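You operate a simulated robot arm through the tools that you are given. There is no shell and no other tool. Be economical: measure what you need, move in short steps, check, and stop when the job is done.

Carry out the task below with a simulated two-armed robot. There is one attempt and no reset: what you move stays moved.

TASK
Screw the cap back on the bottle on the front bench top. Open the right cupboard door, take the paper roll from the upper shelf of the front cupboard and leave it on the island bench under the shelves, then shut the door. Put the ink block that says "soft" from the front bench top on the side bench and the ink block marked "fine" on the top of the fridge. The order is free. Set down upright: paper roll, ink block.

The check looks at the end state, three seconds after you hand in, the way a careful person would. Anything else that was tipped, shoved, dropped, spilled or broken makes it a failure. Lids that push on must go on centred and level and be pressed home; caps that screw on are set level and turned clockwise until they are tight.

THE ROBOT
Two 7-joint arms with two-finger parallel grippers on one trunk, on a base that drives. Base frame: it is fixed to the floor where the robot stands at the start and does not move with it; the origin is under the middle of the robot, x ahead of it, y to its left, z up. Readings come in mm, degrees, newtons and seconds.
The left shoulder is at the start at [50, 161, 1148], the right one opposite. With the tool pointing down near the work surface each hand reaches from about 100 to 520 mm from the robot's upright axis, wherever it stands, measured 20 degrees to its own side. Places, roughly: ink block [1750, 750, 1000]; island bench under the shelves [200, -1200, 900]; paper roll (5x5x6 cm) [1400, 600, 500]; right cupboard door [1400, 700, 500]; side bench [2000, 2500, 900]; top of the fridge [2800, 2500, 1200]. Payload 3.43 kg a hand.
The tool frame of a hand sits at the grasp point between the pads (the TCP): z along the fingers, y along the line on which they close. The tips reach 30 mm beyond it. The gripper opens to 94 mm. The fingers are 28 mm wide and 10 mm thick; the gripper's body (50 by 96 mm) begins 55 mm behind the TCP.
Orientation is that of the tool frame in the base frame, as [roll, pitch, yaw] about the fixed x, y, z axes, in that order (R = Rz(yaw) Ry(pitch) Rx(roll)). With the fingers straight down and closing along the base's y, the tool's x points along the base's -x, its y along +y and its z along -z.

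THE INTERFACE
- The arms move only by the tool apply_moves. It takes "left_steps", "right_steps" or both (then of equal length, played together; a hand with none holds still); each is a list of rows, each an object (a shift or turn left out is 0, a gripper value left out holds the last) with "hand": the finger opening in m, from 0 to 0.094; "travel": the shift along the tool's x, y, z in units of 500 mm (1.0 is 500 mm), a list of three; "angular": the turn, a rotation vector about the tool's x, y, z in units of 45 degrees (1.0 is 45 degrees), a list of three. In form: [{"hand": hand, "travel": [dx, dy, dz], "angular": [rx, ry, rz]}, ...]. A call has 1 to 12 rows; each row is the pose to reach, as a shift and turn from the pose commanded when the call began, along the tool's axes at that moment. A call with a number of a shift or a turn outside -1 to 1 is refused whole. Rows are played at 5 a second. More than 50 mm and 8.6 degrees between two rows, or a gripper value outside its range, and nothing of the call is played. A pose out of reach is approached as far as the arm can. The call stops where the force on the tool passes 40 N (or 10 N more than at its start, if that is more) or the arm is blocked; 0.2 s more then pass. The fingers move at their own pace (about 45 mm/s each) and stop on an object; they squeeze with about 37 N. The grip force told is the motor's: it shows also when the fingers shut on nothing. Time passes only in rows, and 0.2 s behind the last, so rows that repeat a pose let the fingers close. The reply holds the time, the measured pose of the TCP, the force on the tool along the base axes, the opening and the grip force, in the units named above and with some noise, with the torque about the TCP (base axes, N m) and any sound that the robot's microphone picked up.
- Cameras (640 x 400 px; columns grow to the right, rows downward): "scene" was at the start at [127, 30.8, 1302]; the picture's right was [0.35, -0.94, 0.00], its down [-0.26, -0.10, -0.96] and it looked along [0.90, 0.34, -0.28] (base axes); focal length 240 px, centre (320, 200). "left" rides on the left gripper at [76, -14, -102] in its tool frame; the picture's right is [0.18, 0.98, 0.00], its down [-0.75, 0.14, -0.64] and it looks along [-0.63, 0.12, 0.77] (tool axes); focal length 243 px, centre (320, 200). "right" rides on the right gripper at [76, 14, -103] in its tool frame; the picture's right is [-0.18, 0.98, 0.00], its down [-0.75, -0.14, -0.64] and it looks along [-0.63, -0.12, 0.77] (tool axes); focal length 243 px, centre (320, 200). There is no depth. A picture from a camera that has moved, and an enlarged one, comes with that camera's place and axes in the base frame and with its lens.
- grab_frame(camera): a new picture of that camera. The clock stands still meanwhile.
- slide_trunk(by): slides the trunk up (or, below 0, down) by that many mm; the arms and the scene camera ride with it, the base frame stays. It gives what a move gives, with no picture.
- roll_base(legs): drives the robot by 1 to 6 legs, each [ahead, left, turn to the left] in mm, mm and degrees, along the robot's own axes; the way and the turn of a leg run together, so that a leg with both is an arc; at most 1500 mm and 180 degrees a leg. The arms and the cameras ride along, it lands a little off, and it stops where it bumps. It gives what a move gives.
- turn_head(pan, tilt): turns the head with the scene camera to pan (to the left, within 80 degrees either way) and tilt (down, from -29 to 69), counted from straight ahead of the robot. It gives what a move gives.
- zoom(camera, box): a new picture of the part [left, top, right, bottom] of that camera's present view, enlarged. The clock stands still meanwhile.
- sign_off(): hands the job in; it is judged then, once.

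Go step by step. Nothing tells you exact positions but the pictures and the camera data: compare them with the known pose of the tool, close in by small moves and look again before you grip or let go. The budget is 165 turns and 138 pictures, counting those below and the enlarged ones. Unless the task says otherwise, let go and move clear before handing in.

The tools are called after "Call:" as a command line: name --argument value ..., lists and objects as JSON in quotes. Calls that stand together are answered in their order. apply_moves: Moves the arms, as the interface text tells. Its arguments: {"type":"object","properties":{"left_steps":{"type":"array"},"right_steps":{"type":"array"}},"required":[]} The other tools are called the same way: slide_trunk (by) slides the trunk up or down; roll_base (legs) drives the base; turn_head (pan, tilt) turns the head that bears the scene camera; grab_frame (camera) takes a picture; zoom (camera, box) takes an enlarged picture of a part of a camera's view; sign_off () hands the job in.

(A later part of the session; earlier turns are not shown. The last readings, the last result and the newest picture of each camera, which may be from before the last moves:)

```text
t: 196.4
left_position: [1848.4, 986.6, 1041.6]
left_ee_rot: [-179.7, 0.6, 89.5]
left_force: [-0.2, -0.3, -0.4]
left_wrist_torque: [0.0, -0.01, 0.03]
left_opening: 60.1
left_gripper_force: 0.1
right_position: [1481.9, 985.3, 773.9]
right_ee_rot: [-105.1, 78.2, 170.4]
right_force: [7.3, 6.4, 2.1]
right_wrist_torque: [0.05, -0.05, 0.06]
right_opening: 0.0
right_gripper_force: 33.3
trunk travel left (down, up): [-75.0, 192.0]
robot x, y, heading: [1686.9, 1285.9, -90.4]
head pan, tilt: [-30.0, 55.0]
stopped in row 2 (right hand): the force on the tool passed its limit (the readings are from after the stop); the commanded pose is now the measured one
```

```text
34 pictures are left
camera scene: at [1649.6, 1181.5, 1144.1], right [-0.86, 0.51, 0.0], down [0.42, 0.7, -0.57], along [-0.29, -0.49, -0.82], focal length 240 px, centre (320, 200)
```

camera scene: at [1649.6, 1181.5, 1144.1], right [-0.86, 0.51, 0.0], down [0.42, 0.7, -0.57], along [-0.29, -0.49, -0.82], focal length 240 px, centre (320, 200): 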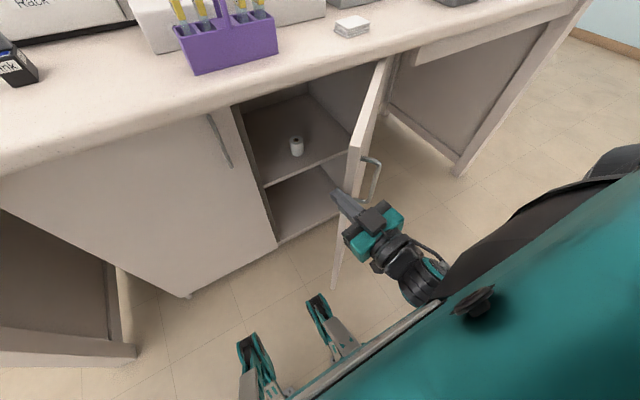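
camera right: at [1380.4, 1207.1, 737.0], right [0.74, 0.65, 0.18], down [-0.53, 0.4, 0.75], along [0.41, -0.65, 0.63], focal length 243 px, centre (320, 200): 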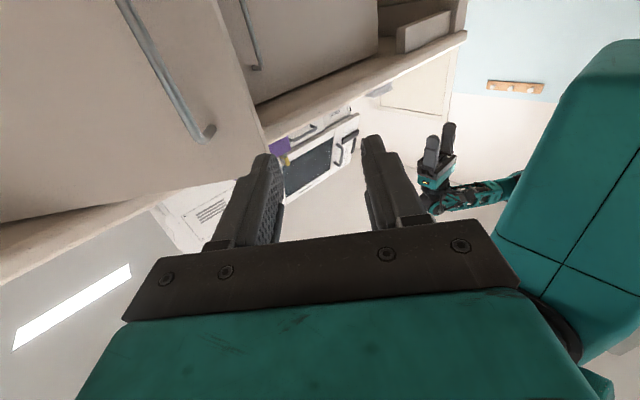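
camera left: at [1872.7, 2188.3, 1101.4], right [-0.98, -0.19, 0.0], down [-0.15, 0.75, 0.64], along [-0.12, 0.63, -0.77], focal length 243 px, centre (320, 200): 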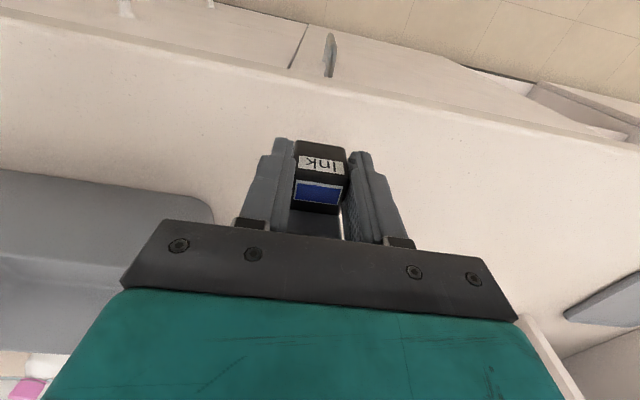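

Better idea: regrasp the handle from outside with the hand pointing straight in. Retreat, level the hand, and shift over to the handle.

Call:
apply_moves --right_steps '[{"travel": [0.003, 0.009, -0.09], "angular": [0, 0, 0.08]}, {"travel": [0.006, 0.018, -0.18], "angular": [0, 0, 0.17]}, {"travel": [0.008, 0.026, -0.268], "angular": [0, 0, 0.253], "hand": 0.034}, {"travel": [0.022, -0.043, -0.274], "angular": [0, 0, 0.253], "hand": 0.034}, {"travel": [0.036, -0.112, -0.28], "angular": [0, 0, 0.253]}, {"travel": [0.05, -0.181, -0.287], "angular": [0, 0, 0.253]}, {"travel": [0.05, -0.181, -0.287], "angular": [0, 0, 0.253]}]'

Call:
grab_frame --camera "right"

```text
t: 198.1
left_position: [1848.5, 986.0, 1042.2]
left_ee_rot: [-179.7, 0.6, 89.5]
left_force: [0.2, -1.2, -0.4]
left_wrist_torque: [-0.01, 0.0, 0.01]
left_opening: 59.8
left_gripper_force: 0.0
right_position: [1373.2, 1119.6, 772.9]
right_ee_rot: [-177.5, 86.9, 97.6]
right_force: [0.8, 0.1, -0.4]
right_wrist_torque: [0.0, 0.0, 0.02]
right_opening: 34.0
right_gripper_force: 0.0
right hand out of reach, approached as far as the arm can: row 2, 3, 4, 5
trunk travel left (down, up): [-75.0, 192.0]
robot x, y, heading: [1684.7, 1284.1, -90.6]
head pan, tilt: [-30.0, 55.0]
```

```text
33 pictures are left
camera right: at [1377.7, 1228.2, 702.3], right [0.98, 0.08, 0.18], down [-0.19, 0.59, 0.79], along [-0.04, -0.81, 0.59], focal length 243 px, centre (320, 200)
```

right: 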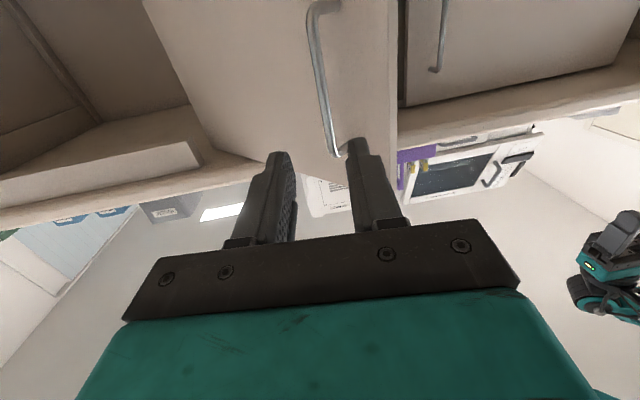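

The bar is at about (1392, 1003). Approach and grip it.

Call:
apply_moves --right_steps '[{"travel": [0, 0.019, 0.05]}, {"travel": [0, 0.019, 0.12]}, {"travel": [0, 0.019, 0.17]}, {"travel": [0, 0.019, 0.207]}, {"travel": [0, 0.019, 0.207], "hand": 0.0}, {"travel": [0, 0.019, 0.207], "hand": 0.0}, {"travel": [0, 0.019, 0.207], "hand": 0.0}]'

```text
t: 199.7
left_position: [1848.0, 986.5, 1041.6]
left_ee_rot: [-179.7, 0.6, 89.6]
left_force: [-1.0, -0.4, -0.4]
left_wrist_torque: [-0.03, -0.03, -0.02]
left_opening: 59.9
left_gripper_force: 0.1
right_position: [1394.4, 1016.4, 767.5]
right_ee_rot: [-177.0, 86.7, 98.3]
right_force: [-0.8, 0.7, -0.1]
right_wrist_torque: [0.0, -0.01, -0.03]
right_opening: 0.0
right_gripper_force: 31.2
trunk travel left (down, up): [-75.0, 192.0]
robot x, y, heading: [1688.4, 1287.3, -90.5]
head pan, tilt: [-30.0, 55.0]
```

Closed on nothing; look.

Call:
apply_moves --right_steps '[{"hand": 0.034}, {"hand": 0.034}, {"hand": 0.034}]'

Call:
grab_frame --camera "right"

```text
t: 200.4
left_position: [1849.3, 986.1, 1041.5]
left_ee_rot: [-179.7, 0.5, 89.5]
left_force: [-0.7, -0.6, -0.3]
left_wrist_torque: [-0.02, -0.02, -0.03]
left_opening: 59.9
left_gripper_force: 0.2
right_position: [1394.0, 1016.5, 767.1]
right_ee_rot: [-177.1, 86.8, 98.2]
right_force: [-0.3, -0.3, -0.8]
right_wrist_torque: [0.03, -0.01, 0.0]
right_opening: 33.9
right_gripper_force: 0.0
trunk travel left (down, up): [-75.0, 192.0]
robot x, y, heading: [1687.1, 1283.4, -90.7]
head pan, tilt: [-30.0, 55.0]
```

```text
32 pictures are left
camera right: at [1398.0, 1125.3, 696.8], right [0.98, 0.08, 0.18], down [-0.19, 0.58, 0.79], along [-0.04, -0.81, 0.59], focal length 243 px, centre (320, 200)
```

right: 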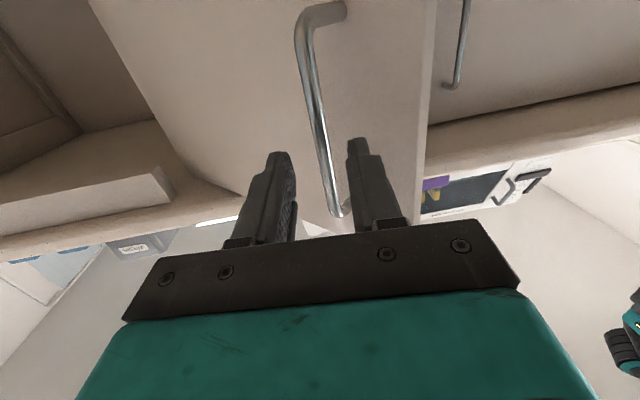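

Triangulated: the bar is at about (1400, 955). Advance 46 mm further and grip.

Call:
apply_moves --right_steps '[{"travel": [0, 0.003, 0.03]}, {"travel": [0, 0.003, 0.06]}, {"travel": [0, 0.003, 0.092]}, {"travel": [0, 0.003, 0.092], "hand": 0.0}, {"travel": [0, 0.003, 0.092], "hand": 0.0}, {"travel": [0, 0.003, 0.092], "hand": 0.0}]'

```text
t: 202.0
left_position: [1849.9, 986.3, 1041.3]
left_ee_rot: [-179.7, 0.6, 89.6]
left_force: [-0.2, 0.7, -0.1]
left_wrist_torque: [-0.01, 0.04, -0.02]
left_opening: 59.9
left_gripper_force: 0.1
right_position: [1403.1, 973.2, 766.1]
right_ee_rot: [-178.9, 86.8, 96.9]
right_force: [5.5, 5.6, 3.3]
right_wrist_torque: [0.28, 0.31, 0.25]
right_opening: 14.5
right_gripper_force: 45.5
trunk travel left (down, up): [-75.0, 192.0]
robot x, y, heading: [1686.6, 1282.1, -90.5]
head pan, tilt: [-30.0, 55.0]
stopped in row 6 (right hand): the force on the tool passed its limit (the readings are from after the stop); the commanded pose is now the measured one
```

Gripping the bar now. Pull along the arc to about 75–80°.

Call:
apply_moves --right_steps '[{"travel": [0, -0.025, -0.027]}, {"travel": [0, -0.0524, -0.0514]}, {"travel": [0, -0.081, -0.0765]}, {"travel": [0, -0.1106, -0.0984]}, {"travel": [0, -0.141, -0.12]}, {"travel": [0, -0.1738, -0.139]}, {"travel": [0, -0.207, -0.157]}, {"travel": [0, -0.2406, -0.1728]}, {"travel": [0, -0.275, -0.187]}, {"travel": [0, -0.3106, -0.1994]}, {"travel": [0, -0.335, -0.207]}, {"travel": [0, -0.358, -0.2128]}]'

Call:
grab_frame --camera "scene"

```text
t: 203.3
left_position: [1850.7, 986.8, 1041.3]
left_ee_rot: [-179.7, 0.7, 89.5]
left_force: [0.3, 0.5, -0.3]
left_wrist_torque: [-0.02, 0.0, 0.04]
left_opening: 60.2
left_gripper_force: 0.1
right_position: [1323.5, 1029.3, 766.6]
right_ee_rot: [-179.0, 86.7, 96.7]
right_force: [5.3, 8.8, 1.0]
right_wrist_torque: [-0.58, 0.41, 0.14]
right_opening: 14.2
right_gripper_force: 45.0
trunk travel left (down, up): [-75.0, 192.0]
robot x, y, heading: [1687.0, 1288.3, -90.4]
head pan, tilt: [-30.0, 55.0]
stopped in row 6 (right hand): the force on the tool passed its limit (the readings are from after the stop); the commanded pose is now the measured one
```

```text
31 pictures are left
camera scene: at [1650.2, 1182.4, 1144.3], right [-0.86, 0.51, 0.0], down [0.42, 0.7, -0.57], along [-0.29, -0.49, -0.82], focal length 240 px, centre (320, 200)
```

scene: 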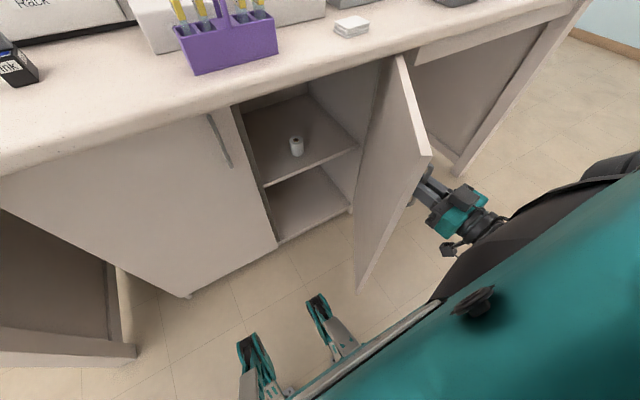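

Now ~58° open. Continue, letting the hand rotate with the door.

Call:
apply_moves --right_steps '[{"travel": [0, -0.034, -0.02], "angular": [-0.06, 0, 0]}, {"travel": [0, -0.0714, -0.0384], "angular": [-0.12, 0, 0]}, {"travel": [0, -0.107, -0.054], "angular": [-0.18, 0, 0]}, {"travel": [0, -0.143, -0.0666], "angular": [-0.24, 0, 0]}, {"travel": [0, -0.18, -0.078], "angular": [-0.3, 0, 0]}, {"travel": [0, -0.2174, -0.0882], "angular": [-0.36, 0, 0]}]'

Call:
grab_frame --camera "scene"

```text
t: 204.2
left_position: [1849.4, 986.5, 1041.2]
left_ee_rot: [-179.7, 0.7, 89.3]
left_force: [-0.5, -0.7, -0.1]
left_wrist_torque: [0.02, 0.03, 0.02]
left_opening: 60.0
left_gripper_force: 0.0
right_position: [1261.2, 1054.6, 765.9]
right_ee_rot: [172.6, 86.3, 97.3]
right_force: [3.3, 10.1, 3.6]
right_wrist_torque: [-0.75, 0.95, 0.07]
right_opening: 14.6
right_gripper_force: 45.2
trunk travel left (down, up): [-75.0, 192.0]
robot x, y, heading: [1686.3, 1285.0, -90.8]
head pan, tilt: [-30.0, 55.0]
stopped in row 4 (right hand): the force on the tool passed its limit (the readings are from after the stop); the commanded pose is now the measured one
```

```text
30 pictures are left
camera scene: at [1650.3, 1182.9, 1144.2], right [-0.86, 0.51, 0.0], down [0.42, 0.7, -0.57], along [-0.29, -0.49, -0.82], focal length 240 px, centre (320, 200)
```

scene: 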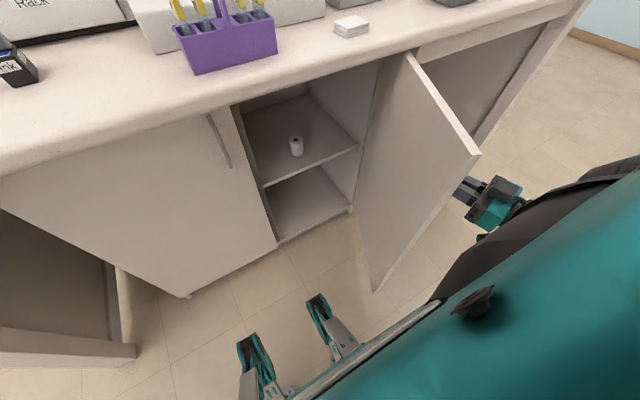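

Door ~69° open — enough. Release the handle, retract, back the base away and lower the trunk fully.

Call:
apply_moves --right_steps '[{"hand": 0.04}, {"hand": 0.05}, {"hand": 0.05}, {"travel": [0, 0, -0.06]}, {"travel": [0, 0, -0.14]}, {"travel": [0, 0.05, -0.18]}, {"travel": [0, 0.12, -0.2]}]'

Call:
roll_base --legs '[[-170, 90, 0], [0, 0, 25]]'

Call:
slide_trunk --by -74

Call:
grab_frame --camera "scene"

```text
t: 205.8
left_position: [1847.8, 988.1, 1040.3]
left_ee_rot: [-179.7, 0.7, 89.4]
left_force: [0.4, 0.1, -0.8]
left_wrist_torque: [-0.01, -0.01, 0.02]
left_opening: 60.1
left_gripper_force: 0.0
right_position: [1293.5, 1165.0, 770.5]
right_ee_rot: [169.4, 86.1, 94.0]
right_force: [-0.4, 0.1, 0.1]
right_wrist_torque: [-0.02, -0.01, 0.01]
right_opening: 50.1
right_gripper_force: 0.0
trunk travel left (down, up): [-75.0, 192.0]
robot x, y, heading: [1688.2, 1284.9, -90.7]
head pan, tilt: [-30.0, 55.0]
```

```text
t: 208.7
left_position: [2052.3, 1253.4, 1041.6]
left_ee_rot: [-179.7, 0.6, 114.7]
left_force: [0.0, -0.1, 0.3]
left_wrist_torque: [0.02, -0.01, 0.02]
left_opening: 60.2
left_gripper_force: 0.1
right_position: [1474.3, 1177.3, 771.0]
right_ee_rot: [169.2, 86.3, 119.0]
right_force: [0.7, 0.8, -0.7]
right_wrist_torque: [-0.01, 0.04, 0.04]
right_opening: 50.1
right_gripper_force: 0.0
trunk travel left (down, up): [-75.0, 192.0]
robot x, y, heading: [1776.9, 1455.0, -65.4]
head pan, tilt: [-30.0, 55.0]
```

```text
t: 209.8
left_position: [2052.3, 1254.0, 966.7]
left_ee_rot: [-179.7, 0.6, 114.8]
left_force: [0.2, -0.2, 0.5]
left_wrist_torque: [-0.03, -0.03, 0.01]
left_opening: 60.1
left_gripper_force: 0.0
right_position: [1473.8, 1177.5, 696.8]
right_ee_rot: [169.2, 86.2, 119.1]
right_force: [0.4, 0.2, 0.4]
right_wrist_torque: [0.0, 0.01, 0.04]
right_opening: 50.1
right_gripper_force: 0.0
trunk travel left (down, up): [-1.0, 266.0]
robot x, y, heading: [1777.5, 1456.5, -65.6]
head pan, tilt: [-30.0, 55.0]
```

```text
29 pictures are left
camera scene: at [1788.0, 1345.4, 1070.1], right [-1.0, 0.09, 0.0], down [0.08, 0.82, -0.57], along [-0.05, -0.57, -0.82], focal length 240 px, centre (320, 200)
```

scene: 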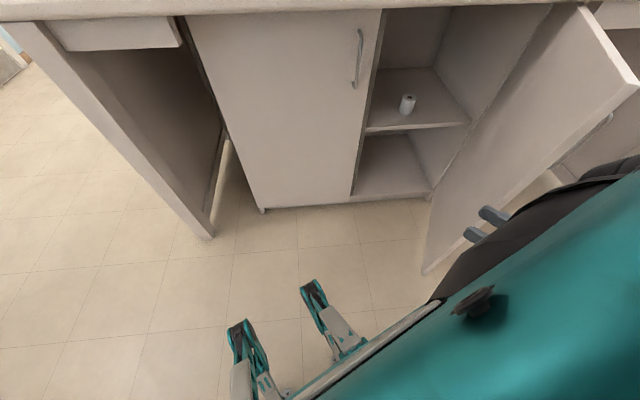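

Roll confirmed near (1408, 606). Reorient the right hand toward the roll (45° downward) in stages.

Call:
apply_moves --right_steps '[{"travel": [0, -0.003, 0.024], "angular": [0.167, 0, 0], "hand": 0.08}, {"travel": [0, -0.005, 0.048], "angular": [0.333, 0, 0]}, {"travel": [0, -0.008, 0.072], "angular": [0.5, 0, 0]}, {"travel": [0, -0.01, 0.096], "angular": [0.667, 0, 0]}, {"travel": [0, -0.013, 0.12], "angular": [0.833, 0, 0]}, {"travel": [0, -0.015, 0.143], "angular": [1.0, 0, 0]}]'

Call:
apply_moves --right_steps '[{"travel": [0, 0.028, 0.08], "angular": [0.167, 0, 0]}, {"travel": [0, 0.056, 0.159], "angular": [0.333, 0, 0]}]'

Call:
apply_moves --right_steps '[{"travel": [0.013, 0, 0], "angular": [0, 0.167, 0]}, {"travel": [0.026, 0, 0], "angular": [0, 0.333, 0]}, {"travel": [0.04, 0, 0], "angular": [0, 0.5, 0]}, {"travel": [0.053, 0, 0], "angular": [0, 0.667, 0]}, {"travel": [0.066, 0, 0], "angular": [0, 0.833, 0]}, {"travel": [0.08, 0, 0], "angular": [0, 1.0, 0]}, {"travel": [0.08, 0, 0], "angular": [0, 1.0, 0]}]'

Call:
grab_frame --camera "right"

```text
t: 211.2
left_position: [2052.3, 1253.6, 967.4]
left_ee_rot: [-179.7, 0.6, 114.8]
left_force: [-0.3, 0.6, 0.1]
left_wrist_torque: [0.01, 0.0, -0.03]
left_opening: 60.1
left_gripper_force: 0.1
right_position: [1504.2, 1117.5, 689.3]
right_ee_rot: [-124.8, 81.9, 143.7]
right_force: [0.3, 0.8, -0.6]
right_wrist_torque: [0.01, -0.06, -0.01]
right_opening: 80.2
right_gripper_force: 0.0
trunk travel left (down, up): [-1.0, 266.0]
robot x, y, heading: [1778.1, 1453.7, -65.5]
head pan, tilt: [-30.0, 55.0]
```

```text
t: 211.7
left_position: [2052.6, 1254.1, 967.2]
left_ee_rot: [-179.7, 0.6, 114.8]
left_force: [-0.1, -0.3, 0.0]
left_wrist_torque: [-0.03, 0.01, 0.0]
left_opening: 60.0
left_gripper_force: 0.1
right_position: [1498.8, 1117.5, 667.0]
right_ee_rot: [-130.1, 74.4, 133.4]
right_force: [0.6, 0.5, 0.1]
right_wrist_torque: [-0.05, -0.03, -0.05]
right_opening: 79.9
right_gripper_force: 0.0
trunk travel left (down, up): [-1.0, 266.0]
robot x, y, heading: [1778.6, 1458.9, -65.1]
head pan, tilt: [-30.0, 55.0]
stopped in row 2 (right hand): the arm was blocked; the commanded pose is now the measured one
```

```text
t: 212.9
left_position: [2053.8, 1254.4, 967.3]
left_ee_rot: [-179.7, 0.6, 114.9]
left_force: [0.6, -0.1, -0.4]
left_wrist_torque: [-0.02, 0.02, -0.03]
left_opening: 60.2
left_gripper_force: 0.0
right_position: [1458.0, 1171.8, 620.6]
right_ee_rot: [-157.6, 33.2, 101.1]
right_force: [0.0, 0.2, 0.0]
right_wrist_torque: [-0.01, 0.01, 0.0]
right_opening: 79.8
right_gripper_force: 0.1
right hand out of reach, approached as far as the arm can: row 5
trunk travel left (down, up): [-1.0, 266.0]
robot x, y, heading: [1779.7, 1455.2, -65.3]
head pan, tilt: [-30.0, 55.0]
stopped in row 5 (right hand): the arm was blocked; the commanded pose is now the measured one
```

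```text
28 pictures are left
camera right: at [1487.3, 1294.0, 653.0], right [0.96, -0.18, -0.21], down [0.17, -0.25, 0.95], along [-0.22, -0.95, -0.21], focal length 243 px, centre (320, 200)
```

right: 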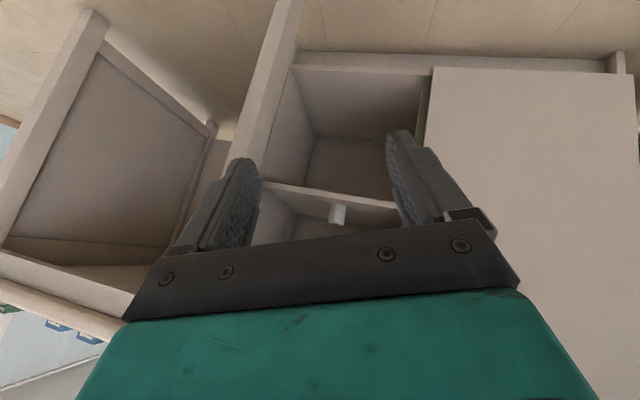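

The wrist got close to the wanted direction, but rolled. Level the closing axis and extend the arm forward.

Call:
apply_moves --right_steps '[{"travel": [-0.06, 0.019, 0.026], "angular": [0, 0, 0.112]}, {"travel": [-0.12, 0.038, 0.052], "angular": [0, 0, 0.223]}, {"travel": [-0.18, 0.057, 0.078], "angular": [0, 0, 0.335]}, {"travel": [-0.24, 0.077, 0.105], "angular": [0, 0, 0.447]}, {"travel": [-0.3, 0.096, 0.131], "angular": [0, 0, 0.558]}, {"travel": [-0.361, 0.115, 0.157], "angular": [0, 0, 0.67]}, {"travel": [-0.361, 0.115, 0.157], "angular": [0, 0, 0.67]}]'

Call:
grab_frame --camera "right"

```text
t: 213.4
left_position: [2053.3, 1254.0, 968.7]
left_ee_rot: [-179.6, 0.6, 114.8]
left_force: [0.0, 1.2, 0.6]
left_wrist_torque: [-0.04, -0.01, 0.01]
left_opening: 59.9
left_gripper_force: 0.1
right_position: [1440.8, 1198.2, 606.0]
right_ee_rot: [-158.0, 23.5, 93.9]
right_force: [0.7, -0.9, 0.2]
right_wrist_torque: [-0.01, -0.01, 0.0]
right_opening: 80.1
right_gripper_force: 0.0
trunk travel left (down, up): [-1.0, 266.0]
robot x, y, heading: [1781.5, 1453.9, -65.5]
head pan, tilt: [-30.0, 55.0]
stopped in row 2 (right hand): the arm was blocked; the commanded pose is now the measured one
```

```text
27 pictures are left
camera right: at [1486.2, 1309.0, 655.8], right [0.93, -0.25, -0.26], down [0.14, -0.42, 0.89], along [-0.34, -0.87, -0.36], focal length 243 px, centre (320, 200)
```

right: 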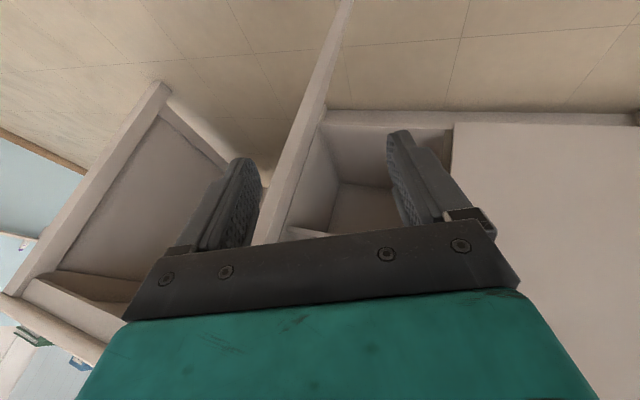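

The arm is cramped in this posture. Return the right hand to a neutral tool-down pose in front of the robot, then approach straight-on.

Call:
apply_moves --right_steps '[{"travel": [-0.031, 0.047, -0.043], "angular": [-0.048, 0.036, -0.047]}, {"travel": [-0.062, 0.095, -0.085], "angular": [-0.097, 0.072, -0.093]}, {"travel": [-0.092, 0.142, -0.128], "angular": [-0.145, 0.107, -0.14]}, {"travel": [-0.123, 0.19, -0.171], "angular": [-0.193, 0.143, -0.187]}, {"travel": [-0.154, 0.237, -0.214], "angular": [-0.242, 0.179, -0.233]}, {"travel": [-0.185, 0.284, -0.256], "angular": [-0.29, 0.215, -0.28]}, {"travel": [-0.216, 0.332, -0.299], "angular": [-0.338, 0.25, -0.327]}, {"travel": [-0.247, 0.379, -0.342], "angular": [-0.387, 0.287, -0.373]}, {"travel": [-0.277, 0.427, -0.385], "angular": [-0.435, 0.322, -0.42]}, {"travel": [-0.308, 0.474, -0.427], "angular": [-0.483, 0.358, -0.467]}, {"travel": [-0.339, 0.521, -0.47], "angular": [-0.532, 0.394, -0.513]}, {"travel": [-0.37, 0.569, -0.513], "angular": [-0.58, 0.43, -0.56]}]'

```text
t: 214.2
left_position: [2052.7, 1254.3, 968.0]
left_ee_rot: [-179.7, 0.5, 114.8]
left_force: [0.3, 0.1, 0.2]
left_wrist_torque: [0.0, -0.03, 0.01]
left_opening: 59.8
left_gripper_force: 0.1
right_position: [1475.9, 1223.6, 588.8]
right_ee_rot: [-158.6, 7.7, 98.8]
right_force: [-0.4, -0.1, 0.6]
right_wrist_torque: [-0.03, -0.02, -0.02]
right_opening: 80.2
right_gripper_force: 0.1
right hand out of reach, approached as far as the arm can: row 1, 2, 3
trunk travel left (down, up): [-1.0, 266.0]
robot x, y, heading: [1776.7, 1450.7, -65.4]
head pan, tilt: [-30.0, 55.0]
stopped in row 3 (right hand): the arm was blocked; the commanded pose is now the measured one
```

Continue unwinding: first just translate up and away.

Call:
apply_moves --right_steps '[{"travel": [0, 0, -0.06]}, {"travel": [0, 0, -0.12]}, {"travel": [0, 0, -0.18]}, {"travel": [0, 0, -0.24]}, {"travel": [0, 0, -0.3]}]'

Call:
turn_head --pan -60 --tilt 45

Call:
grab_frame --camera "scene"

```text
t: 215.6
left_position: [2052.7, 1254.5, 967.5]
left_ee_rot: [-179.7, 0.7, 114.7]
left_force: [0.3, 0.5, 0.4]
left_wrist_torque: [0.02, 0.0, -0.01]
left_opening: 60.1
left_gripper_force: 0.0
right_position: [1484.8, 1235.5, 587.0]
right_ee_rot: [-156.0, 2.1, 100.3]
right_force: [0.7, 0.4, 0.1]
right_wrist_torque: [0.02, 0.02, -0.03]
right_opening: 80.0
right_gripper_force: 0.0
right hand out of reach, approached as far as the arm can: row 1, 2, 3, 4, 5
trunk travel left (down, up): [-1.0, 266.0]
robot x, y, heading: [1778.6, 1456.0, -65.4]
head pan, tilt: [-30.0, 55.0]
stopped in row 5 (right hand): the arm was blocked; the commanded pose is now the measured one
```

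```text
t: 216.5
left_position: [2052.0, 1253.6, 968.1]
left_ee_rot: [-179.7, 0.6, 114.7]
left_force: [-0.4, -0.6, 0.3]
left_wrist_torque: [0.01, -0.03, -0.03]
left_opening: 59.6
left_gripper_force: 0.2
right_position: [1486.2, 1235.7, 587.0]
right_ee_rot: [-156.0, 2.1, 100.3]
right_force: [-0.2, 0.0, 0.8]
right_wrist_torque: [-0.04, 0.04, -0.01]
right_opening: 80.0
right_gripper_force: 0.0
trunk travel left (down, up): [-1.0, 266.0]
robot x, y, heading: [1775.5, 1455.0, -65.3]
head pan, tilt: [-60.0, 45.0]
```

```text
26 pictures are left
camera scene: at [1747.8, 1350.8, 1083.4], right [-0.82, 0.58, 0.0], down [0.41, 0.58, -0.71], along [-0.41, -0.58, -0.71], focal length 240 px, centre (320, 200)
```

scene: 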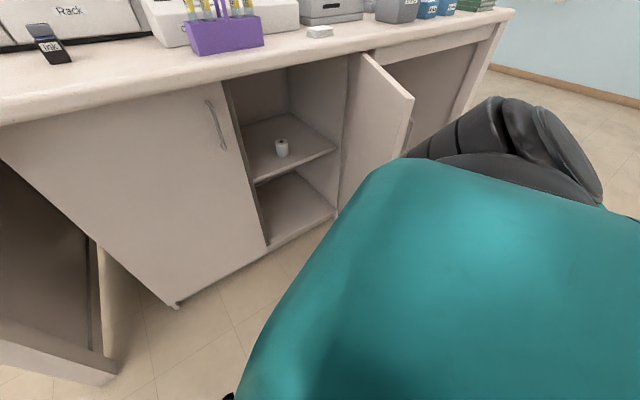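

The right elbow is folded badly. Try extending the hand outward/forward to free it.

Call:
apply_moves --right_steps '[{"travel": [-0.06, -0.03, 0]}, {"travel": [-0.12, -0.06, 0]}, {"travel": [-0.18, -0.09, 0]}, {"travel": [-0.24, -0.12, 0]}, {"travel": [-0.3, -0.15, 0]}]'

Call:
apply_moves --right_steps '[{"travel": [-0.04, 0, -0.06]}, {"travel": [-0.08, 0, -0.12]}, {"travel": [-0.12, 0, -0.18]}, {"travel": [-0.16, 0, -0.24]}, {"travel": [-0.2, 0, -0.3]}]'

```text
t: 217.7
left_position: [2052.4, 1253.8, 967.8]
left_ee_rot: [-179.8, 0.5, 114.8]
left_force: [0.8, 0.5, -0.5]
left_wrist_torque: [-0.01, -0.02, -0.01]
left_opening: 60.2
left_gripper_force: 0.0
right_position: [1446.3, 1076.0, 623.6]
right_ee_rot: [-156.1, 2.1, 100.1]
right_force: [0.2, -0.3, -0.5]
right_wrist_torque: [0.0, -0.02, 0.01]
right_opening: 80.0
right_gripper_force: 0.0
trunk travel left (down, up): [-1.0, 266.0]
robot x, y, heading: [1776.1, 1454.8, -65.5]
head pan, tilt: [-60.0, 45.0]
```

```text
t: 218.9
left_position: [2052.6, 1253.9, 967.1]
left_ee_rot: [-179.7, 0.6, 114.9]
left_force: [-1.2, 0.5, 0.3]
left_wrist_torque: [0.01, 0.0, 0.02]
left_opening: 60.1
left_gripper_force: 0.1
right_position: [1522.9, 993.4, 766.0]
right_ee_rot: [-156.0, 2.1, 100.2]
right_force: [-1.0, 0.2, 0.3]
right_wrist_torque: [-0.01, -0.02, -0.04]
right_opening: 80.1
right_gripper_force: 0.0
trunk travel left (down, up): [-1.0, 266.0]
robot x, y, heading: [1780.6, 1455.9, -65.6]
head pan, tilt: [-60.0, 45.0]
```

The arm is free again. Turn the base to face the cupboard more squarely, then set the hand to a 45° downward, level-closing pose straight ahead.

Call:
roll_base --legs '[[0, 0, -14.5]]'

Call:
apply_moves --right_steps '[{"travel": [-0.02, 0.067, -0.005], "angular": [-0.09, 0, 0]}, {"travel": [-0.04, 0.133, -0.01], "angular": [-0.18, 0, 0]}, {"travel": [-0.058, 0.2, -0.015], "angular": [-0.27, 0, 0]}, {"travel": [-0.078, 0.267, -0.02], "angular": [-0.36, 0, 0]}, {"travel": [-0.098, 0.333, -0.025], "angular": [-0.45, 0, 0]}, {"travel": [-0.117, 0.4, -0.03], "angular": [-0.533, 0, 0]}]'

Call:
apply_moves --right_steps '[{"angular": [0, 0, 0.15]}, {"angular": [0, 0, 0.3]}, {"angular": [0, 0, 0.449]}, {"angular": [0, 0, 0.449]}]'

Call:
apply_moves --right_steps '[{"angular": [0, -0.16, 0]}, {"angular": [0, -0.32, 0]}, {"angular": [0, -0.48, 0]}, {"angular": [0, -0.64, 0]}, {"angular": [0, -0.8, 0]}, {"angular": [0, -0.95, 0]}, {"angular": [0, -0.95, 0]}]'

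```text
t: 220.2
left_position: [1995.4, 1191.8, 968.2]
left_ee_rot: [-179.7, 0.6, 100.7]
left_force: [-0.7, 0.2, -0.3]
left_wrist_torque: [-0.02, 0.02, 0.02]
left_opening: 60.0
left_gripper_force: 0.2
right_position: [1416.6, 1069.3, 765.9]
right_ee_rot: [-156.1, 2.2, 86.1]
right_force: [0.6, -1.3, 0.2]
right_wrist_torque: [-0.01, -0.02, -0.03]
right_opening: 80.0
right_gripper_force: 0.1
trunk travel left (down, up): [-1.0, 266.0]
robot x, y, heading: [1778.9, 1453.8, -79.5]
head pan, tilt: [-60.0, 45.0]
```

```text
t: 221.6
left_position: [1994.9, 1193.4, 967.7]
left_ee_rot: [-179.7, 0.6, 100.7]
left_force: [-0.4, -0.6, -0.1]
left_wrist_torque: [0.02, -0.04, -0.02]
left_opening: 60.0
left_gripper_force: 0.1
right_position: [1595.6, 974.9, 671.7]
right_ee_rot: [180.0, 2.3, 85.9]
right_force: [0.3, 0.3, -0.5]
right_wrist_torque: [-0.03, 0.01, 0.04]
right_opening: 80.1
right_gripper_force: 0.1
right hand out of reach, approached as far as the arm can: row 3, 4, 5, 6
trunk travel left (down, up): [-1.0, 266.0]
robot x, y, heading: [1778.5, 1453.6, -79.6]
head pan, tilt: [-60.0, 45.0]
```

```text
t: 222.6
left_position: [1996.3, 1193.7, 968.5]
left_ee_rot: [-179.6, 0.5, 100.7]
left_force: [0.2, -0.6, 0.2]
left_wrist_torque: [0.02, -0.01, -0.02]
left_opening: 60.0
left_gripper_force: 0.1
right_position: [1593.3, 975.2, 671.5]
right_ee_rot: [179.2, 2.0, 65.8]
right_force: [-0.6, -0.2, 0.0]
right_wrist_torque: [0.01, 0.01, 0.0]
right_opening: 80.2
right_gripper_force: 0.1
trunk travel left (down, up): [-1.0, 266.0]
robot x, y, heading: [1778.7, 1457.7, -79.8]
head pan, tilt: [-60.0, 45.0]
```

```text
t: 223.4
left_position: [1995.4, 1193.5, 967.6]
left_ee_rot: [-179.7, 0.7, 100.6]
left_force: [-0.3, 0.6, 1.3]
left_wrist_torque: [0.02, 0.03, 0.0]
left_opening: 60.2
left_gripper_force: 0.0
right_position: [1610.9, 924.9, 751.5]
right_ee_rot: [170.3, 31.9, 61.6]
right_force: [0.5, 0.5, -0.1]
right_wrist_torque: [0.0, 0.0, -0.02]
right_opening: 80.0
right_gripper_force: 0.0
trunk travel left (down, up): [-1.0, 266.0]
robot x, y, heading: [1775.8, 1455.3, -79.7]
head pan, tilt: [-60.0, 45.0]
stopped in row 4 (right hand): the arm was blocked; the commanded pose is now the measured one
```

I over-rotated the yaw. Turn the hand back to point straight ahead and finish the pitch.

Call:
apply_moves --right_steps '[{"travel": [0.03, -0.016, 0.01], "angular": [-0.01, 0, -0.1]}, {"travel": [0.06, -0.033, 0.02], "angular": [-0.02, -0.02, -0.2]}, {"travel": [0.09, -0.05, 0.03], "angular": [-0.03, -0.08, -0.3]}, {"travel": [0.12, -0.065, 0.04], "angular": [-0.04, -0.15, -0.415]}, {"travel": [0.15, -0.08, 0.05], "angular": [-0.045, -0.22, -0.415]}, {"travel": [0.175, -0.098, 0.058], "angular": [-0.045, -0.29, -0.415]}, {"travel": [0.175, -0.098, 0.058], "angular": [-0.045, -0.29, -0.415]}]'

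Call:
grab_frame --camera "right"

```text
t: 224.2
left_position: [1995.1, 1193.8, 967.4]
left_ee_rot: [-179.7, 0.7, 100.6]
left_force: [1.6, -0.1, 0.1]
left_wrist_torque: [0.01, 0.02, 0.02]
left_opening: 60.3
left_gripper_force: 0.0
right_position: [1624.5, 915.5, 802.5]
right_ee_rot: [167.2, 43.6, 68.9]
right_force: [-0.2, 0.4, -0.1]
right_wrist_torque: [0.01, -0.04, 0.02]
right_opening: 79.9
right_gripper_force: 0.0
trunk travel left (down, up): [-1.0, 266.0]
robot x, y, heading: [1781.4, 1457.3, -79.5]
head pan, tilt: [-60.0, 45.0]
stopped in row 3 (right hand): the arm was blocked; the commanded pose is now the measured one
```

```text
25 pictures are left
camera right: at [1662.1, 1036.9, 823.6], right [0.9, -0.33, 0.28], down [-0.31, -0.02, 0.95], along [-0.31, -0.94, -0.12], focal length 243 px, centre (320, 200)
```

right: 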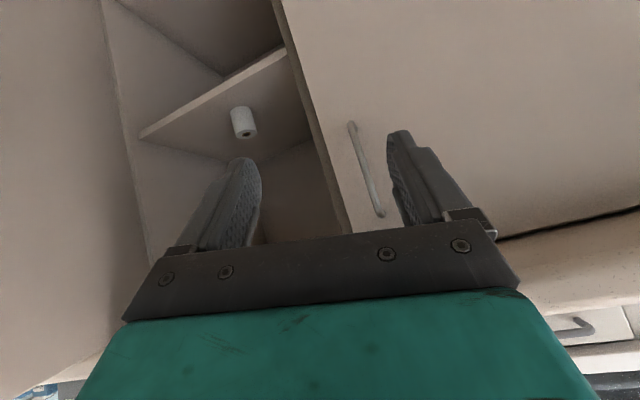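

The wrist is at its outward limit. Apply only an inward turn about the vertical.

Call:
apply_moves --right_steps '[{"angular": [-0.08, 0, -0.083]}, {"angular": [-0.16, 0, -0.166]}, {"angular": [-0.24, 0, -0.25]}, {"angular": [-0.32, 0, -0.333]}, {"angular": [-0.4, 0, -0.416]}, {"angular": [-0.475, 0, -0.499]}]'

```text
t: 225.6
left_position: [1995.0, 1192.5, 967.9]
left_ee_rot: [-179.7, 0.6, 100.7]
left_force: [-0.1, 0.0, 0.3]
left_wrist_torque: [-0.01, 0.0, 0.0]
left_opening: 59.9
left_gripper_force: 0.1
right_position: [1625.4, 915.4, 800.1]
right_ee_rot: [168.7, 48.2, 100.6]
right_force: [-0.1, 1.0, -0.5]
right_wrist_torque: [-0.01, -0.01, -0.02]
right_opening: 79.9
right_gripper_force: 0.0
trunk travel left (down, up): [-1.0, 266.0]
robot x, y, heading: [1779.5, 1457.4, -79.5]
head pan, tilt: [-60.0, 45.0]
```

Good — the hand points straight ahead now. Fix the small roll, position the hand lower and closer, then square the base to the cupboard.

Call:
apply_moves --right_steps '[{"angular": [0.125, 0, 0]}, {"angular": [0.25, 0, 0]}]'

Call:
apply_moves --right_steps '[{"travel": [0.06, 0.036, 0.02]}, {"travel": [0.12, 0.071, 0.04]}, {"travel": [0.18, 0.107, 0.06]}, {"travel": [0.24, 0.142, 0.08]}, {"travel": [0.298, 0.178, 0.101]}, {"travel": [0.298, 0.178, 0.101]}]'

Call:
roll_base --legs '[[0, 0, -10.5], [0, -190, 0]]'

Call:
grab_frame --camera "right"

```text
t: 226.2
left_position: [1995.6, 1193.3, 968.1]
left_ee_rot: [-179.7, 0.6, 100.7]
left_force: [0.7, 0.1, 0.2]
left_wrist_torque: [0.0, 0.01, 0.02]
left_opening: 60.2
left_gripper_force: 0.1
right_position: [1624.2, 914.9, 800.3]
right_ee_rot: [-180.0, 48.3, 100.5]
right_force: [-0.2, -0.9, 0.2]
right_wrist_torque: [0.01, 0.0, -0.02]
right_opening: 80.0
right_gripper_force: 0.1
trunk travel left (down, up): [-1.0, 266.0]
robot x, y, heading: [1778.4, 1452.5, -79.7]
head pan, tilt: [-60.0, 45.0]
```

```text
t: 227.0
left_position: [1994.9, 1193.9, 967.4]
left_ee_rot: [-179.7, 0.6, 100.7]
left_force: [-0.3, -0.3, -0.3]
left_wrist_torque: [0.02, 0.01, 0.0]
left_opening: 60.0
left_gripper_force: 0.1
right_position: [1670.4, 916.0, 807.2]
right_ee_rot: [-179.6, 60.2, 100.3]
right_force: [0.7, 0.3, 0.3]
right_wrist_torque: [-0.03, 0.02, -0.02]
right_opening: 79.7
right_gripper_force: 0.1
trunk travel left (down, up): [-1.0, 266.0]
robot x, y, heading: [1777.2, 1455.6, -79.3]
head pan, tilt: [-60.0, 45.0]
stopped in row 4 (right hand): the arm was blocked; the commanded pose is now the measured one
```

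```text
t: 229.3
left_position: [1753.2, 1158.0, 968.5]
left_ee_rot: [-179.7, 0.6, 90.2]
left_force: [0.1, -0.4, 1.0]
left_wrist_torque: [-0.03, 0.03, 0.02]
left_opening: 60.0
left_gripper_force: 0.0
right_position: [1382.2, 943.5, 807.3]
right_ee_rot: [-179.6, 60.2, 89.9]
right_force: [-0.6, 0.3, -0.3]
right_wrist_torque: [0.0, -0.03, -0.01]
right_opening: 80.0
right_gripper_force: 0.2
trunk travel left (down, up): [-1.0, 266.0]
robot x, y, heading: [1587.1, 1451.6, -90.2]
head pan, tilt: [-60.0, 45.0]
```

```text
24 pictures are left
camera right: at [1397.8, 1072.3, 792.6], right [0.98, -0.1, 0.16], down [-0.14, 0.18, 0.97], along [-0.13, -0.98, 0.17], focal length 243 px, centre (320, 200)
```

right: 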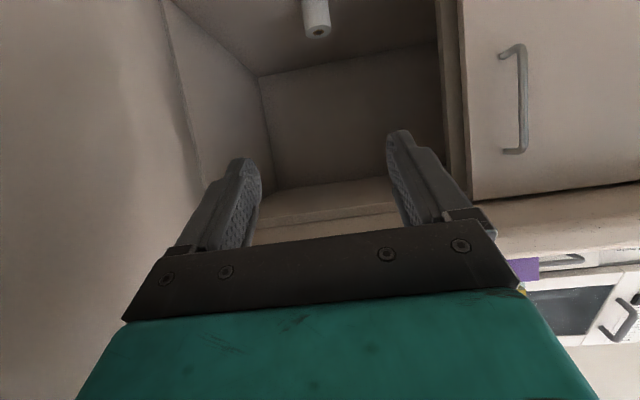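

The hand won't come lower when pulled in; try lowering it straight down while keeping it extended.

Call:
apply_moves --right_steps '[{"travel": [0.043, 0.007, 0.025], "angular": [0, 0.057, 0]}, {"travel": [0.087, 0.013, 0.05], "angular": [0, 0.113, 0]}, {"travel": [0.13, 0.02, 0.075], "angular": [0, 0.17, 0]}, {"travel": [0.173, 0.027, 0.099], "angular": [0, 0.227, 0]}, {"travel": [0.217, 0.033, 0.124], "angular": [0, 0.283, 0]}, {"travel": [0.26, 0.04, 0.149], "angular": [0, 0.34, 0]}]'

```text
t: 230.7
left_position: [1752.2, 1157.6, 966.8]
left_ee_rot: [-179.8, 0.7, 90.3]
left_force: [-0.4, 0.6, 0.9]
left_wrist_torque: [-0.01, 0.04, -0.04]
left_opening: 59.9
left_gripper_force: 0.1
right_position: [1402.6, 906.1, 729.2]
right_ee_rot: [179.1, 53.4, 88.3]
right_force: [-0.7, 0.2, 0.8]
right_wrist_torque: [-0.02, -0.02, -0.01]
right_opening: 80.2
right_gripper_force: 0.1
trunk travel left (down, up): [-1.0, 266.0]
robot x, y, heading: [1587.0, 1456.3, -89.9]
head pan, tilt: [-60.0, 45.0]
stopped in row 6 (right hand): the arm was blocked; the commanded pose is now the measured one
```

Progress. Continue lowering.

Call:
apply_moves --right_steps '[{"travel": [0.033, 0, 0.01], "angular": [0, 0.04, 0]}, {"travel": [0.066, 0, 0.019], "angular": [0, 0.08, 0]}, {"travel": [0.1, 0, 0.028], "angular": [0, 0.12, 0]}, {"travel": [0.132, 0, 0.038], "angular": [0, 0.16, 0]}, {"travel": [0.164, 0, 0.047], "angular": [0, 0.19, 0]}]'

Call:
turn_head --pan -45 --tilt 30

Call:
grab_frame --camera "scene"

```text
t: 231.9
left_position: [1751.1, 1158.4, 967.2]
left_ee_rot: [-179.7, 0.6, 90.2]
left_force: [-0.3, 0.4, 0.5]
left_wrist_torque: [0.02, -0.03, -0.03]
left_opening: 59.9
left_gripper_force: 0.0
right_position: [1402.7, 937.8, 648.2]
right_ee_rot: [179.4, 44.7, 88.9]
right_force: [-0.9, 0.0, 1.4]
right_wrist_torque: [0.06, 0.02, -0.01]
right_opening: 80.0
right_gripper_force: 0.0
trunk travel left (down, up): [-1.0, 266.0]
robot x, y, heading: [1587.5, 1456.8, -90.0]
head pan, tilt: [-60.0, 45.0]
```

```text
t: 232.6
left_position: [1752.9, 1158.0, 968.8]
left_ee_rot: [-179.6, 0.6, 90.3]
left_force: [-1.0, -0.4, -1.1]
left_wrist_torque: [-0.01, -0.02, 0.0]
left_opening: 60.3
left_gripper_force: 0.0
right_position: [1402.7, 935.9, 649.5]
right_ee_rot: [179.4, 44.7, 88.8]
right_force: [-0.4, -0.1, -0.1]
right_wrist_torque: [0.04, 0.0, -0.03]
right_opening: 80.1
right_gripper_force: 0.1
trunk travel left (down, up): [-1.0, 266.0]
robot x, y, heading: [1589.5, 1452.6, -89.8]
head pan, tilt: [-45.0, 30.0]
```

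```text
23 pictures are left
camera scene: at [1522.7, 1349.4, 1106.0], right [-0.71, 0.71, 0.0], down [0.35, 0.35, -0.87], along [-0.61, -0.61, -0.5], focal length 240 px, centre (320, 200)
```

scene: 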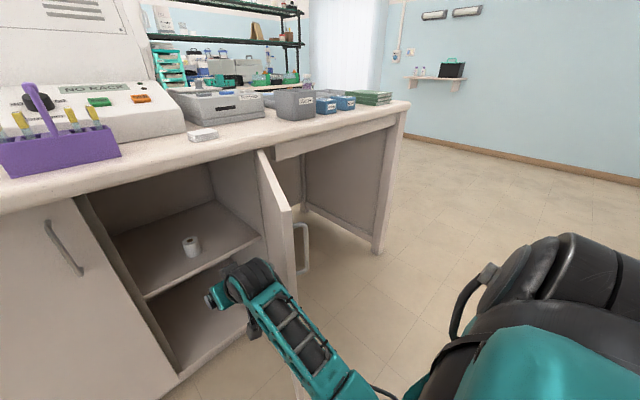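

The hand pose is right now: 45° down, level, extended. Drive ahead 220 mm and check.

Call:
roll_base --legs '[[220, 0, 0]]'

Call:
grab_frame --camera "right"

Call:
grab_frame --camera "scene"

```text
t: 234.2
left_position: [1753.9, 975.3, 967.5]
left_ee_rot: [-179.6, 0.5, 89.9]
left_force: [0.4, 0.3, 0.7]
left_wrist_torque: [-0.02, 0.01, 0.01]
left_opening: 59.9
left_gripper_force: 0.2
right_position: [1401.2, 756.7, 650.4]
right_ee_rot: [179.4, 45.0, 88.2]
right_force: [0.2, -1.3, -0.7]
right_wrist_torque: [0.02, 0.01, 0.0]
right_opening: 80.2
right_gripper_force: 0.2
trunk travel left (down, up): [-1.0, 266.0]
robot x, y, heading: [1588.9, 1273.4, -90.5]
head pan, tilt: [-45.0, 30.0]
stopped in leg 1: the robot was blocked; the commanded pose is now the measured one
```

```text
22 pictures are left
camera right: at [1418.5, 883.4, 670.1], right [0.98, -0.15, 0.14], down [-0.15, -0.08, 0.99], along [-0.14, -0.99, -0.1], focal length 243 px, centre (320, 200)
```

right: 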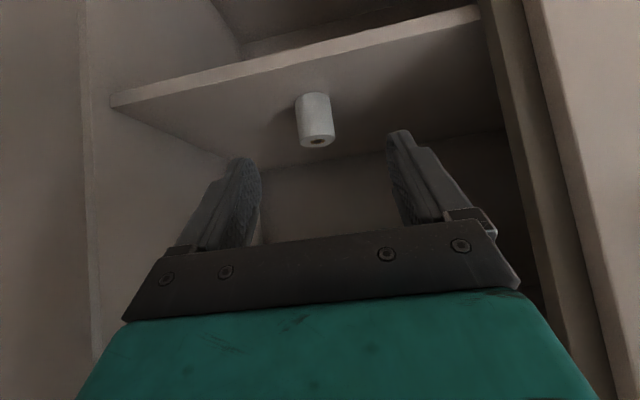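

```text
21 pictures are left
camera scene: at [1525.1, 1169.4, 1106.0], right [-0.7, 0.71, 0.0], down [0.36, 0.35, -0.87], along [-0.62, -0.61, -0.5], focal length 240 px, centre (320, 200)
```

scene: 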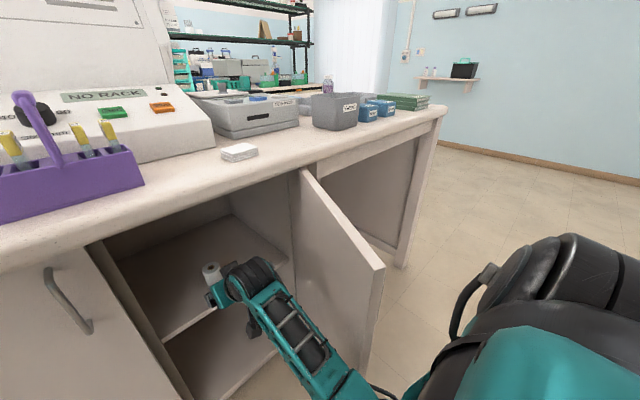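

The base seems to touch the door's edge; pushing it would only open the door further. Try nudging sideways toward the door, gently.

Call:
roll_base --legs '[[0, -40, 0]]'

Call:
roll_base --legs '[[60, 0, 0]]'

```text
t: 234.9
left_position: [1750.2, 976.3, 966.6]
left_ee_rot: [-179.7, 0.6, 89.9]
left_force: [-0.2, -1.0, -0.5]
left_wrist_torque: [-0.01, 0.02, 0.04]
left_opening: 60.0
left_gripper_force: 0.0
right_position: [1398.6, 756.6, 652.5]
right_ee_rot: [179.4, 45.0, 88.1]
right_force: [0.0, -0.7, 0.1]
right_wrist_torque: [0.03, 0.0, -0.02]
right_opening: 80.0
right_gripper_force: 0.0
trunk travel left (down, up): [-1.0, 266.0]
robot x, y, heading: [1589.0, 1273.6, -90.5]
head pan, tilt: [-45.0, 30.0]
stopped in leg 1: the robot was blocked; the commanded pose is now the measured one
```

```text
t: 235.6
left_position: [1749.8, 975.1, 967.7]
left_ee_rot: [-179.7, 0.4, 89.7]
left_force: [0.8, 0.1, -0.4]
left_wrist_torque: [0.0, 0.02, 0.01]
left_opening: 59.9
left_gripper_force: 0.1
right_position: [1397.9, 757.3, 652.3]
right_ee_rot: [179.3, 45.0, 87.9]
right_force: [-1.0, -0.6, 0.3]
right_wrist_torque: [0.0, -0.01, 0.02]
right_opening: 79.8
right_gripper_force: 0.1
trunk travel left (down, up): [-1.0, 266.0]
robot x, y, heading: [1587.4, 1273.9, -90.9]
head pan, tilt: [-45.0, 30.0]
stopped in leg 1: the robot was blocked; the commanded pose is now the measured one
```

Blocked on the door side. Shift left 75 mm, advance, and then move the hand laterally back to the roll.

Call:
roll_base --legs '[[0, 75, 0], [120, 0, 0]]'

Call:
apply_moves --right_steps '[{"travel": [0, -0.035, 0]}, {"travel": [0, -0.07, 0]}, {"travel": [0, -0.105, 0]}, {"travel": [0, -0.135, 0]}]'

Call:
grab_frame --camera "right"

```text
t: 237.5
left_position: [1822.4, 851.9, 967.1]
left_ee_rot: [-179.6, 0.5, 89.5]
left_force: [-0.2, 0.1, 0.7]
left_wrist_torque: [-0.01, 0.0, -0.03]
left_opening: 59.8
left_gripper_force: 0.0
right_position: [1469.4, 635.1, 650.2]
right_ee_rot: [179.4, 45.0, 87.6]
right_force: [0.7, 0.6, 0.5]
right_wrist_torque: [0.01, -0.03, -0.01]
right_opening: 80.2
right_gripper_force: 0.1
trunk travel left (down, up): [-1.0, 266.0]
robot x, y, heading: [1659.1, 1153.6, -90.9]
head pan, tilt: [-45.0, 30.0]
```

```text
t: 238.5
left_position: [1822.0, 851.7, 966.5]
left_ee_rot: [-179.6, 0.5, 89.5]
left_force: [0.6, 0.3, -0.2]
left_wrist_torque: [-0.04, -0.06, 0.01]
left_opening: 60.0
left_gripper_force: 0.1
right_position: [1400.2, 637.4, 649.7]
right_ee_rot: [179.3, 44.9, 87.7]
right_force: [-0.4, 0.2, -0.2]
right_wrist_torque: [-0.01, 0.01, 0.0]
right_opening: 80.0
right_gripper_force: 0.2
trunk travel left (down, up): [-1.0, 266.0]
robot x, y, heading: [1663.2, 1154.1, -90.9]
head pan, tilt: [-45.0, 30.0]
```

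```text
20 pictures are left
camera right: at [1419.1, 765.2, 669.3], right [0.98, -0.16, 0.14], down [-0.15, -0.07, 0.99], along [-0.15, -0.98, -0.1], focal length 243 px, centre (320, 200)
```

right: 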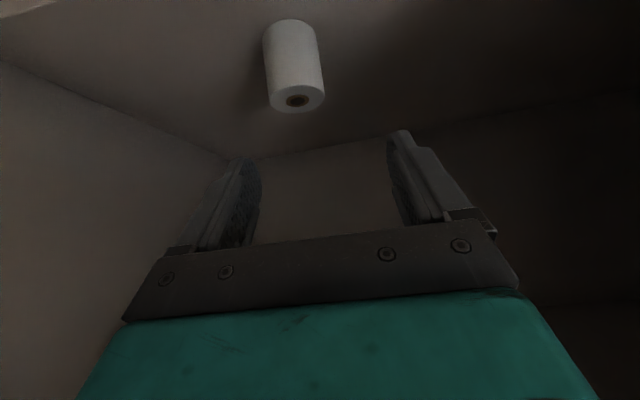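

Triangulating with this view, the roll actually sits deeper and lower: about (1374, 533), shelf z≈476. Test how far the arm reaches from here: go toward above the roll.

Call:
apply_moves --right_steps '[{"travel": [0, -0.02, 0.04]}, {"travel": [0, -0.04, 0.08]}, {"travel": [0, -0.05, 0.12]}, {"travel": [0.01, -0.05, 0.16]}]'

```text
t: 239.5
left_position: [1823.0, 851.7, 967.4]
left_ee_rot: [-179.6, 0.5, 89.4]
left_force: [-0.5, 0.5, -0.4]
left_wrist_torque: [0.01, -0.02, -0.03]
left_opening: 59.9
left_gripper_force: 0.0
right_position: [1375.5, 585.7, 592.2]
right_ee_rot: [179.4, 45.0, 87.6]
right_force: [-0.2, -0.6, 0.0]
right_wrist_torque: [-0.05, -0.01, 0.03]
right_opening: 80.0
right_gripper_force: 0.1
trunk travel left (down, up): [-1.0, 266.0]
robot x, y, heading: [1663.5, 1149.5, -90.9]
head pan, tilt: [-45.0, 30.0]
```

Reach is better than I feared. Advance half way toward the roll and check alignment.

Call:
apply_moves --right_steps '[{"travel": [0.004, 0, 0.04]}, {"travel": [0.008, 0, 0.08]}, {"travel": [0.008, 0, 0.08]}]'

Call:
grab_frame --camera "right"

```text
t: 240.3
left_position: [1823.4, 851.8, 967.6]
left_ee_rot: [-179.6, 0.5, 89.4]
left_force: [1.1, -0.2, 0.9]
left_wrist_torque: [0.01, -0.01, 0.01]
left_opening: 60.2
left_gripper_force: 0.1
right_position: [1374.3, 560.0, 559.7]
right_ee_rot: [179.4, 45.1, 87.6]
right_force: [0.2, 0.0, -0.4]
right_wrist_torque: [0.0, -0.03, 0.02]
right_opening: 79.9
right_gripper_force: 0.0
trunk travel left (down, up): [-1.0, 266.0]
robot x, y, heading: [1666.1, 1151.8, -91.1]
head pan, tilt: [-45.0, 30.0]
```

```text
19 pictures are left
camera right: at [1392.6, 688.0, 577.7], right [0.98, -0.16, 0.14], down [-0.15, -0.07, 0.99], along [-0.15, -0.98, -0.1], focal length 243 px, centre (320, 200)
```

right: 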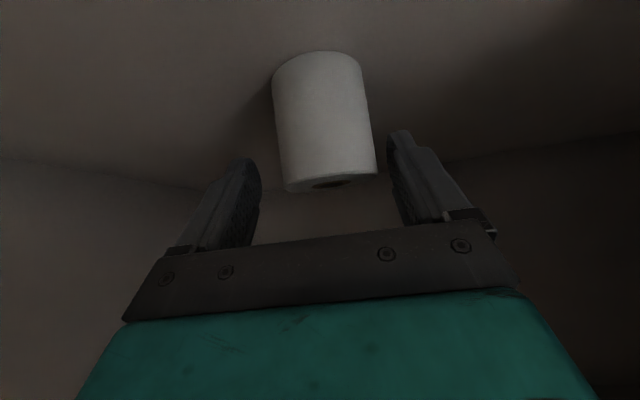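

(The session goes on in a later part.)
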